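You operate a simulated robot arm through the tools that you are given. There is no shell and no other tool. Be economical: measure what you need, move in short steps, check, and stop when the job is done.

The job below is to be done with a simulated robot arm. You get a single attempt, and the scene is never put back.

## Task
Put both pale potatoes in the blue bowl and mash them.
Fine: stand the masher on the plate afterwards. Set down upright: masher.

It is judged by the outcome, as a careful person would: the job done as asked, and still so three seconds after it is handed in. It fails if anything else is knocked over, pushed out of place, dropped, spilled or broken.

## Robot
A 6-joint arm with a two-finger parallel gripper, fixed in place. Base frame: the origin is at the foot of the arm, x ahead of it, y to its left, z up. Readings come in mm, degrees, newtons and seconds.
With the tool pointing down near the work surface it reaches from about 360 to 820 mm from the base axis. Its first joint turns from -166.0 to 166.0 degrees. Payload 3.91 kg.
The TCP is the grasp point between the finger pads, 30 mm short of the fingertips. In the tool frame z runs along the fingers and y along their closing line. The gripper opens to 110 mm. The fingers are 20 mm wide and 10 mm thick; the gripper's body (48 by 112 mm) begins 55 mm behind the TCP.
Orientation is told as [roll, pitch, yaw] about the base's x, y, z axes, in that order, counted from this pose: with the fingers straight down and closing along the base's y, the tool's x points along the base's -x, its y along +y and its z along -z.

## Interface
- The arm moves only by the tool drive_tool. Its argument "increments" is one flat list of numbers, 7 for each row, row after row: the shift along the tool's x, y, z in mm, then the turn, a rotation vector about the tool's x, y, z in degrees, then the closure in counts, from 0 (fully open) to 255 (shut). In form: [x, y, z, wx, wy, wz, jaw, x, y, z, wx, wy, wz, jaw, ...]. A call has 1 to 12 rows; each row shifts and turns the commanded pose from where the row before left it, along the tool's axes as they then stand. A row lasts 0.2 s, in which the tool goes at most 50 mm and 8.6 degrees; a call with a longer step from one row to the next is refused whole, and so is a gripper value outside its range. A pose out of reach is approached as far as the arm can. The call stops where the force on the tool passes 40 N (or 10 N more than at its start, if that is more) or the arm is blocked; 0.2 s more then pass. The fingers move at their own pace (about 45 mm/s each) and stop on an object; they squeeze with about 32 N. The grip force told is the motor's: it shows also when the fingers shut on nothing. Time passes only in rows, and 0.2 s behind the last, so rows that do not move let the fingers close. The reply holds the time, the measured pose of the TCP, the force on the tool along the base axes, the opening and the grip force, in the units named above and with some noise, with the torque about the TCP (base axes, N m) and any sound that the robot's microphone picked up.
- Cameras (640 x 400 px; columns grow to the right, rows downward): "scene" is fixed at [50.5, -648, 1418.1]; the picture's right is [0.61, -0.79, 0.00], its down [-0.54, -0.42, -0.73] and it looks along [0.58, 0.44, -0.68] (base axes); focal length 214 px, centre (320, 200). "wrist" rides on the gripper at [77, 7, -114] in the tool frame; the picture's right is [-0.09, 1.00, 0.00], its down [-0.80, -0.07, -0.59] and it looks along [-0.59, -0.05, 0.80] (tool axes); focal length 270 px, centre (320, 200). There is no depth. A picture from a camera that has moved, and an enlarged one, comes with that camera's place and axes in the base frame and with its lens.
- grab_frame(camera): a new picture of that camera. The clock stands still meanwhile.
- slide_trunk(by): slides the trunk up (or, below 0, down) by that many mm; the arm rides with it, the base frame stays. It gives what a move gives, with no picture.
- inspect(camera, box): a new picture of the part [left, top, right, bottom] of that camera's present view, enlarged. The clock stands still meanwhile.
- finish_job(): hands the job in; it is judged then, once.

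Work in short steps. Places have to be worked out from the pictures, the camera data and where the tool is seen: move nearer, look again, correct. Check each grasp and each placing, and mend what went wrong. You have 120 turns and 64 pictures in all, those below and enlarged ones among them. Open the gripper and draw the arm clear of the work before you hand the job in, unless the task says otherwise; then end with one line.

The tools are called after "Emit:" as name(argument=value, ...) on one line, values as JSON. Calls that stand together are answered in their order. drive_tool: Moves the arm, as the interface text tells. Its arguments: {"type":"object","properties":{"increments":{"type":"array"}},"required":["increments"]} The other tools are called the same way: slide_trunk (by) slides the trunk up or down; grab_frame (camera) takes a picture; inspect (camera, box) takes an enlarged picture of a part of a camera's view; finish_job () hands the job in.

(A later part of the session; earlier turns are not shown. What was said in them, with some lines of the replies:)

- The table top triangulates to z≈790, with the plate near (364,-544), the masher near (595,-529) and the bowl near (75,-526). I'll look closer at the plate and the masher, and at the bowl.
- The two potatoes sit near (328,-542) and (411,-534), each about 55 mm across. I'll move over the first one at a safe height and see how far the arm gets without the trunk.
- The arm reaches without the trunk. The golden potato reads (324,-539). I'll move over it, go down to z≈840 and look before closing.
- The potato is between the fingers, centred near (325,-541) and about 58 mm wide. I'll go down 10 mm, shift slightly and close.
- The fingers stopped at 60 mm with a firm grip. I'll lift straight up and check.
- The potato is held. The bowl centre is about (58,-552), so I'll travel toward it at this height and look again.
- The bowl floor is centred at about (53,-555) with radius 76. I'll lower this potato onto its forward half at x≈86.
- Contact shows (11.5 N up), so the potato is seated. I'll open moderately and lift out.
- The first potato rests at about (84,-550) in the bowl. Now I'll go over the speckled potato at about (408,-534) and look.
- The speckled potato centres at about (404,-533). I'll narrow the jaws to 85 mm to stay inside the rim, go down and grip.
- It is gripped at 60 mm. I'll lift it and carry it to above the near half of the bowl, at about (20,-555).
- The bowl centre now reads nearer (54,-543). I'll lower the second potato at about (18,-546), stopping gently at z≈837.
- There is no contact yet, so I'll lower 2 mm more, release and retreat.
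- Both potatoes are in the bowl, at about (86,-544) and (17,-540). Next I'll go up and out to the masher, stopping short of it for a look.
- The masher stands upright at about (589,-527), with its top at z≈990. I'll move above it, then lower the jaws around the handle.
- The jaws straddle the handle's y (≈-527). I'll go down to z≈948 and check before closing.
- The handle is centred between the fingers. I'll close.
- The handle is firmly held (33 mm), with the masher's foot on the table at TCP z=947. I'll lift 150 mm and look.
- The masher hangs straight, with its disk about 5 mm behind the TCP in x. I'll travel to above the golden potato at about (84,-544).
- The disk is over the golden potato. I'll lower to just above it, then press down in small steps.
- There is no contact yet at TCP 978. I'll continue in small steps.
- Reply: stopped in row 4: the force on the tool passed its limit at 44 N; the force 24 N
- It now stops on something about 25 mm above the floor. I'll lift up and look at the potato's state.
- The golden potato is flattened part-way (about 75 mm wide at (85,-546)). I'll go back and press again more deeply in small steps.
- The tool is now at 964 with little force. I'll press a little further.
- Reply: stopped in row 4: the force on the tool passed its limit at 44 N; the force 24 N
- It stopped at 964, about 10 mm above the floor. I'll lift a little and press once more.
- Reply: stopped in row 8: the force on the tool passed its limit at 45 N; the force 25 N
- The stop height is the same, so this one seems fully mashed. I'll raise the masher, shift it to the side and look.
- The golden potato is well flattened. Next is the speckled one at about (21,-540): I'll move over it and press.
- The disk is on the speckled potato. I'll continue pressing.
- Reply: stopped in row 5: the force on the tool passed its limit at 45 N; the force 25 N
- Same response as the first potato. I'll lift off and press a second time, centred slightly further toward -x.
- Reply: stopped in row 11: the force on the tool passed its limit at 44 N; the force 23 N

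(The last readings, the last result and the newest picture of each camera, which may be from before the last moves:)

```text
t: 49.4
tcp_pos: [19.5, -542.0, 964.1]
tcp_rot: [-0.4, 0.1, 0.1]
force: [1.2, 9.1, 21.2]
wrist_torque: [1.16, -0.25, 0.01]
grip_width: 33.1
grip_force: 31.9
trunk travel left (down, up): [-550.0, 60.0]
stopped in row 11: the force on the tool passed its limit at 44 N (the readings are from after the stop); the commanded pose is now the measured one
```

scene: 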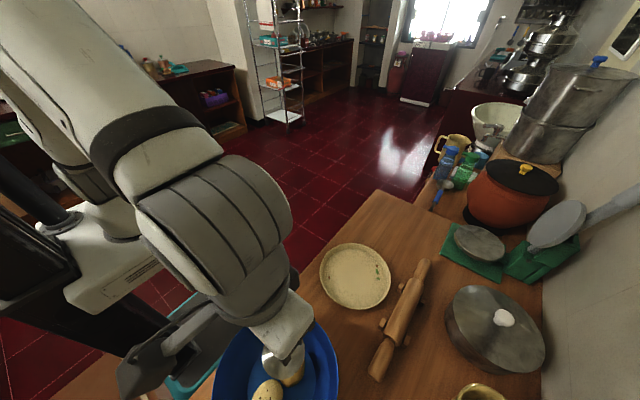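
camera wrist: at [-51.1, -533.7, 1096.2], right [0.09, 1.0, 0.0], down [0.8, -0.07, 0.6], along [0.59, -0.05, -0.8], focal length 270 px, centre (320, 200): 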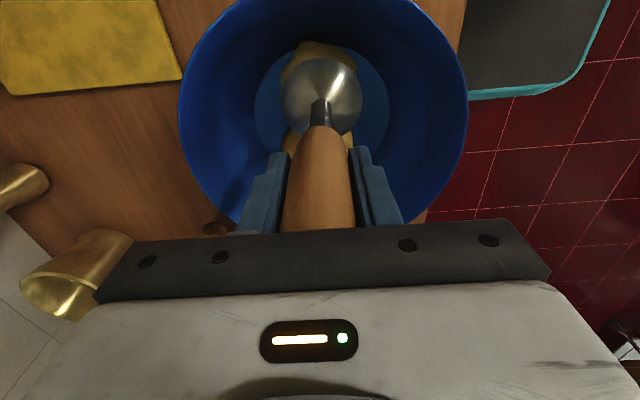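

It now stops at 964, fully pressed like the first. I'll raise the masher, move it clear and look at the bowl.

Emit:
drive_tool(increments=[0, 0, -30, -0.4, 0, 0, 255, 0, 0, -40, 0, 0, 0, 255, 0, 0, -45, 0, 0, 0, 255, -35, 0, -20, 0, 0, 0, 255, -45, 0, 0, 0, 0, 0, 255, -45, 0, 0, 0, 0, 0, 255, -45, 0, 0, 0, 0, 0, 255, -40, 0, 0, 0, 0, 0, 255, 0, 0, 0, 0, 0, 0, 255])

Emit:
grab_frame(camera="scene")

Emit:
inspect(camera="scene", box=[200, 290, 360, 400])

Emit:
grab_frame(camera="wrist")

```text
t: 51.4
tcp_pos: [228.3, -544.2, 1095.7]
tcp_rot: [0.1, 0.0, -0.1]
force: [0.0, 0.3, -3.1]
wrist_torque: [0.0, 0.0, 0.01]
grip_width: 33.2
grip_force: 31.6
trunk travel left (down, up): [-550.0, 60.0]
```

```text
26 pictures are left
```

scene: 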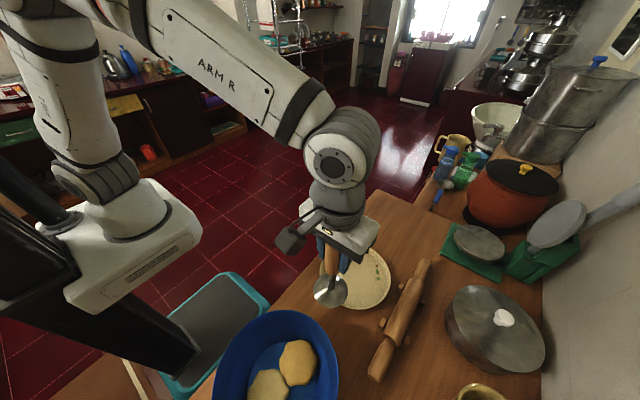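

```text
3.64 times, centred on (280, 345) of scene
camera zoom: at [50.5, -648.0, 1418.1], right [0.61, -0.79, 0.0], down [-0.54, -0.42, -0.73], along [0.58, 0.44, -0.68], focal length 780 px, centre (466, -327)
```

zoom: 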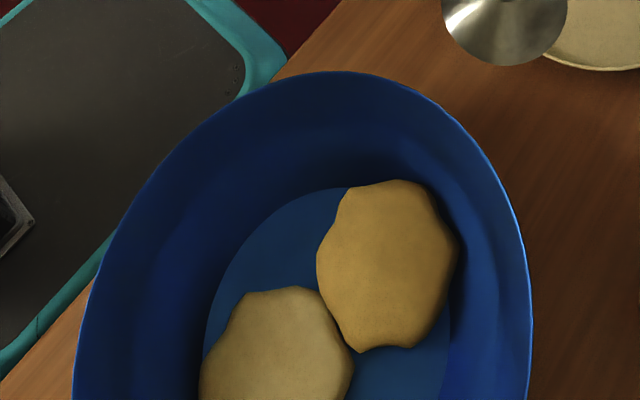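

```text
24 pictures are left
camera wrist: at [151.5, -537.8, 1210.5], right [0.09, 1.0, 0.0], down [0.8, -0.07, 0.59], along [0.59, -0.05, -0.8], focal length 270 px, centre (320, 200)
```

wrist: 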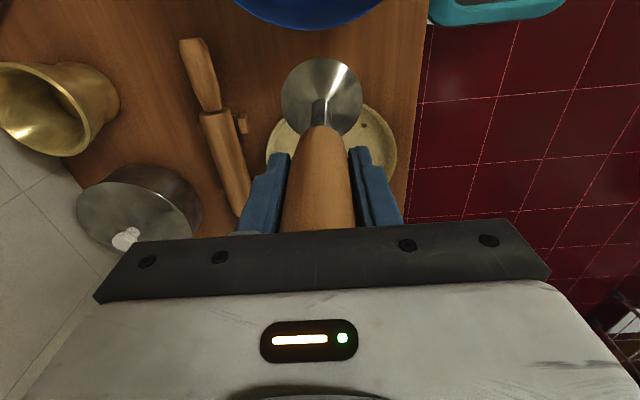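

Both potatoes are flattened to about 12 mm, and the bowl looks unchanged. I'll carry the masher to the plate centre at about (366,-544) and lower it to just above the surface.

Emit:
drive_tool(increments=[-40, 0, 0, 0, 0, 0, 255, -45, 0, 0, 0, 0, 0, 255, -40, 0, 0, 0, 0, 0, 255, -18, 0, 30, 0, 0, 0, 255, 0, 0, 40, 0, 0, 0, 255, 0, 0, 30, 0, 0, 0, 255, 0, 0, 20, 0, 0, 0, 255, 0, 0, 8, 0, 0, 0, 255, 0, 0, 0, 0, 0, 0, 255])

Emit:
grab_frame(camera="wrist")

Emit:
inspect(camera="scene", box=[290, 180, 450, 320])

```text
t: 53.4
tcp_pos: [373.2, -544.5, 969.3]
tcp_rot: [0.1, 0.0, 0.1]
force: [0.2, -0.2, -2.8]
wrist_torque: [0.0, 0.0, 0.0]
grip_width: 33.1
grip_force: 32.0
trunk travel left (down, up): [-550.0, 60.0]
```

```text
23 pictures are left
camera wrist: at [296.6, -537.8, 1084.9], right [0.09, 1.0, 0.0], down [0.8, -0.07, 0.59], along [0.59, -0.05, -0.8], focal length 270 px, centre (320, 200)
```

wrist: 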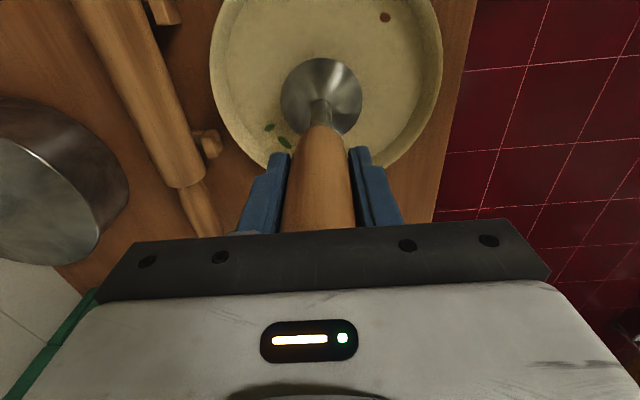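

```text
2.86 times, centred on (370, 250) of scene
camera zoom: at [50.5, -648.0, 1418.1], right [0.61, -0.79, 0.0], down [-0.54, -0.42, -0.73], along [0.58, 0.44, -0.68], focal length 613 px, centre (177, 57)
```

zoom: 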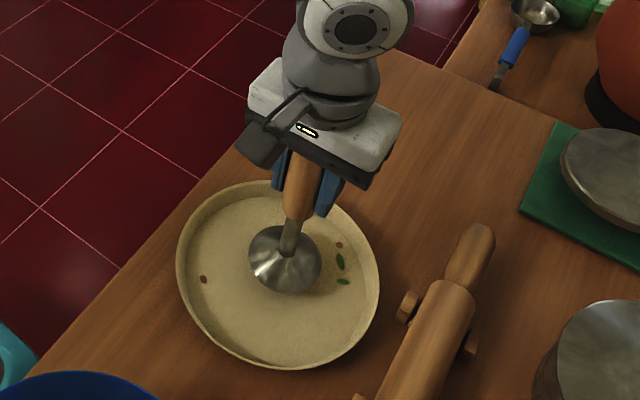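

It is well placed over the plate, level. I'll lower in small steps until contact.

Emit:
drive_tool(increments=[6, 1, 4, 0, 0, 0, 255, 0, 0, 4, 0, 0, 0, 255, 0, 0, 2, 0, 0, 0, 255, 0, 0, 0, 0, 0, 0, 255])

```text
t: 54.4
tcp_pos: [367.4, -543.0, 959.5]
tcp_rot: [0.1, 0.0, 0.0]
force: [0.2, 0.2, -2.6]
wrist_torque: [-0.03, -0.01, -0.06]
grip_width: 33.3
grip_force: 32.4
trunk travel left (down, up): [-550.0, 60.0]
```

There is no contact at 959.5, so I'll continue down by a few single millimetres.

Emit:
drive_tool(increments=[0, 0, 1.5, 0, 0, 0, 255, 0, 0, 1.5, 0, 0, 0, 255, 0, 0, 0, 0, 0, 0, 255])

```text
t: 55.2
tcp_pos: [367.4, -541.2, 956.1]
tcp_rot: [0.1, -0.1, 0.0]
force: [-0.3, -0.3, -2.9]
wrist_torque: [0.0, 0.04, 0.02]
grip_width: 33.1
grip_force: 31.6
trunk travel left (down, up): [-550.0, 60.0]
```

Still free at 956, so I'll step down again.

Emit:
drive_tool(increments=[0, 0, 1, 0, 0, 0, 255, 0, 0, 1, 0, 0, 0, 255, 0, 0, 0, 0, 0, 0, 255])

```text
t: 56.0
tcp_pos: [367.6, -542.4, 954.3]
tcp_rot: [0.1, 0.0, 0.0]
force: [-0.2, 0.5, -2.5]
wrist_torque: [0.01, -0.02, 0.0]
grip_width: 33.2
grip_force: 31.8
trunk travel left (down, up): [-550.0, 60.0]
```

It is still hanging free, so I'll take two more millimetres.

Emit:
drive_tool(increments=[0, 0, 1, 0, 0, 0, 255, 0, 0, 1, 0, 0, 0, 255, 0, 0, 0, 0, 0, 0, 255])

```text
t: 56.8
tcp_pos: [367.9, -542.4, 952.2]
tcp_rot: [0.1, 0.0, -0.1]
force: [0.3, 1.2, -2.4]
wrist_torque: [0.0, 0.0, -0.01]
grip_width: 33.6
grip_force: 32.1
trunk travel left (down, up): [-550.0, 60.0]
```

Emit:
drive_tool(increments=[0, 0, 1, 0, 0, 0, 255, 0, 0, 1, 0, 0, 0, 255, 0, 0, 0, 0, 0, 0, 255])

```text
t: 57.6
tcp_pos: [368.6, -543.3, 949.3]
tcp_rot: [0.2, 0.0, 0.0]
force: [0.2, -0.2, -2.6]
wrist_torque: [-0.01, 0.03, 0.03]
grip_width: 33.4
grip_force: 31.8
trunk travel left (down, up): [-550.0, 60.0]
```

Still free at 949, so the handle may have slid up slightly in the grip during pressing. I'll continue down in 1 mm steps.

Emit:
drive_tool(increments=[0, 0, 1, 0, 0, 0, 255, 0, 0, 1, 0, 0, 0, 255, 0, 0, 1, 0, 0, 0, 255, 0, 0, 0, 0, 0, 0, 255])

Emit:
inspect(camera="scene", box=[290, 180, 450, 320])

```text
t: 58.6
tcp_pos: [367.9, -542.2, 949.2]
tcp_rot: [-0.1, 0.0, 0.0]
force: [3.5, 1.5, 12.0]
wrist_torque: [-0.11, -0.13, 0.03]
grip_width: 33.2
grip_force: 32.0
trunk travel left (down, up): [-550.0, 60.0]
```

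```text
2.86 times, centred on (370, 250) of scene
camera zoom: at [50.5, -648.0, 1418.1], right [0.61, -0.79, 0.0], down [-0.54, -0.42, -0.73], along [0.58, 0.44, -0.68], focal length 613 px, centre (177, 57)
```

zoom: 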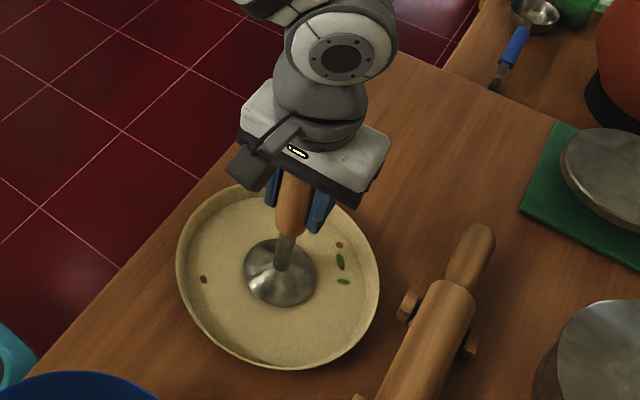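

Contact with the plate (12 N up). I'll back off 1 mm to relieve the pressure, then open slowly.

Emit:
drive_tool(increments=[0, 0, -1, 0, 0, 0, 255, 0, 0, 0, 0, 0, 0, 255, 0, 0, 0, 0, 0, 0, 165, 0, 0, 0, 0, 0, 0, 150, 0, 0, 0, 0, 0, 0, 120, 0, 0, 0, 0, 0, 0, 60, 0, 0, 0, 0, 0, 0, 0, 0, 0, 0, 0, 0, 0, 0])

Emit:
grab_frame(camera="wrist")

```text
t: 60.4
tcp_pos: [369.3, -542.7, 949.2]
tcp_rot: [0.0, 0.0, -0.1]
force: [1.1, 1.5, 11.9]
wrist_torque: [-0.07, 0.1, -0.02]
grip_width: 109.9
grip_force: 0.0
trunk travel left (down, up): [-550.0, 60.0]
```

```text
20 pictures are left
camera wrist: at [290.6, -535.9, 1063.6], right [0.09, 1.0, 0.0], down [0.8, -0.07, 0.59], along [0.59, -0.05, -0.8], focal length 270 px, centre (320, 200)
```

wrist: 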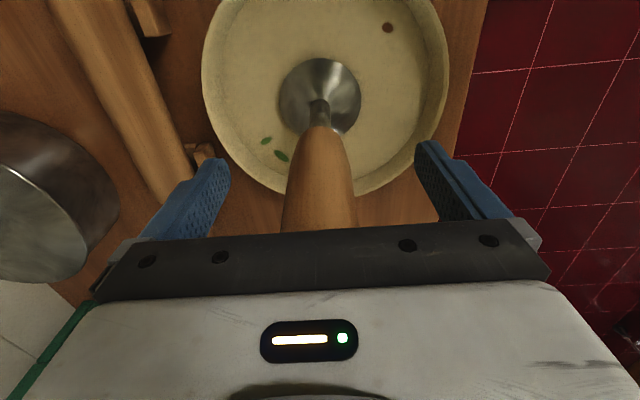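

The jaws are open and the masher stands. The remaining 12 N means the palm is touching the handle top, so I'll rise straight up slowly.

Emit:
drive_tool(increments=[0, 0, -2, 0, 0, 0, 0, 0, 0, -5, 0, 0, 0, 0, 0, 0, -15, 0, 0, 0, 0, 0, 0, -35, 0, 0, 0, 0, 0, 0, -45, 0, 0, 0, 0, 0, 0, -45, 0, 0, 0, 0, 0, 0, -40, 0, 0, 0, 0, 0, 0, 0, 0, 0, 0, 0])

Emit:
grab_frame(camera="scene")

Emit:
grab_frame(camera="wrist")

```text
t: 62.2
tcp_pos: [369.9, -544.3, 1136.8]
tcp_rot: [0.0, 0.0, 0.0]
force: [0.1, -0.5, 0.0]
wrist_torque: [0.0, 0.0, 0.02]
grip_width: 110.1
grip_force: 0.1
trunk travel left (down, up): [-550.0, 60.0]
```

```text
19 pictures are left
```

scene: 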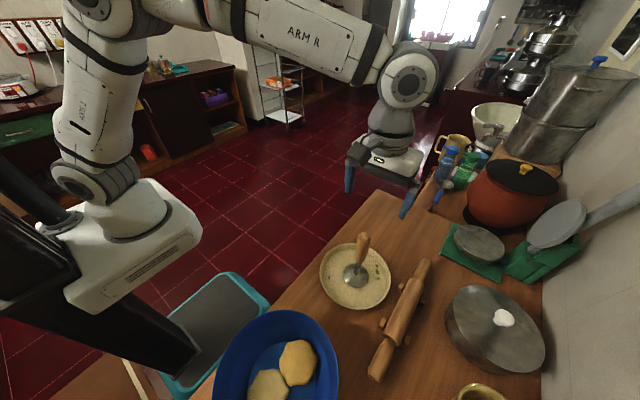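

```text
18 pictures are left
camera wrist: at [293.7, -537.1, 1252.5], right [0.09, 1.0, 0.0], down [0.8, -0.07, 0.59], along [0.59, -0.05, -0.8], focal length 270 px, centre (320, 200)
```

wrist: 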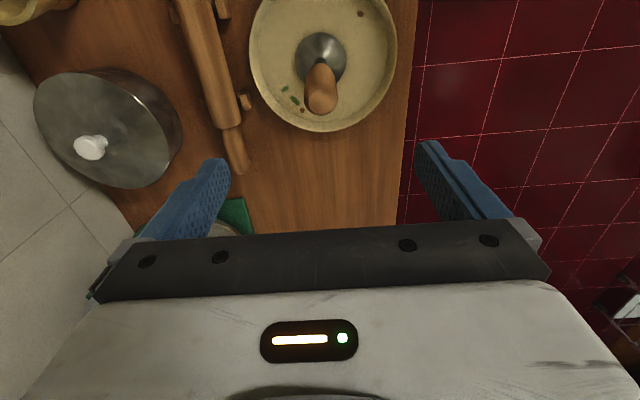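

Both potatoes are mashed in the bowl, the masher stands upright on the plate, and nothing else has moved. I'll draw the arm back toward its starting place.

Emit:
drive_tool(increments=[0, 0, -45, 0, 0, 0, 0, 20, 30, -40, 0, 0, 0, 0, 25, 35, -20, 0, 0, 0, 0, 25, 35, -20, 0, 0, 0, 0, 25, 35, -20, 0, 0, 0, 0, 20, 25, 0, 0, 0, 0, 0, 0, 0, 0, 0, 0, 0, 0])

Emit:
grab_frame(camera="scene")

```text
refused: row 2 steps farther than a row can; nothing moved
```

```text
17 pictures are left
```

scene: 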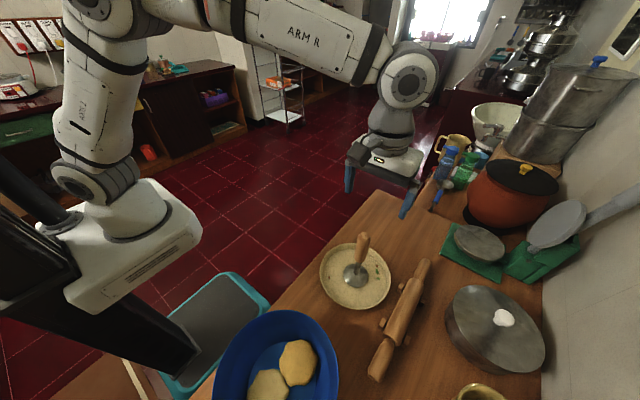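

That row was too long, so nothing moved; I'll retreat with smaller rows.

Emit:
drive_tool(increments=[0, 0, -40, 0, 0, 0, 0, 15, 25, -25, 0, 0, 0, 0, 20, 30, -20, 0, 0, 0, 0, 20, 30, -20, 0, 0, 0, 0, 20, 30, -20, 0, 0, 0, 0, 20, 25, 0, 0, 0, 0, 0, 0, 0, 0, 0, 0, 0, 0])

Emit:
grab_frame(camera="scene")

```text
t: 63.8
tcp_pos: [272.1, -402.4, 1260.0]
tcp_rot: [0.0, 0.0, -0.1]
force: [0.5, -0.6, -0.2]
wrist_torque: [-0.01, 0.01, -0.02]
grip_width: 110.0
grip_force: 0.1
trunk travel left (down, up): [-550.0, 60.0]
```

```text
16 pictures are left
```

scene: 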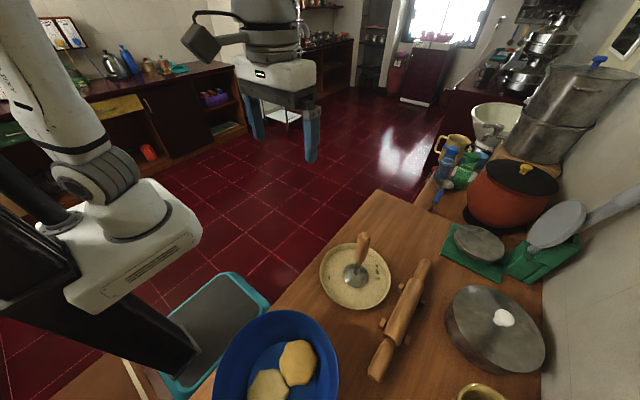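

The arm is clear and everything is stable, so I'm handing the job in.

Emit:
finish_job()

```text
The job is handed in.
```

Both potatoes are mashed in the blue bowl, pressed to roughly 12–15 mm thick, and the masher stands upright on the plate; the bowl seems to have shifted about 10 mm when I set the first potato down.
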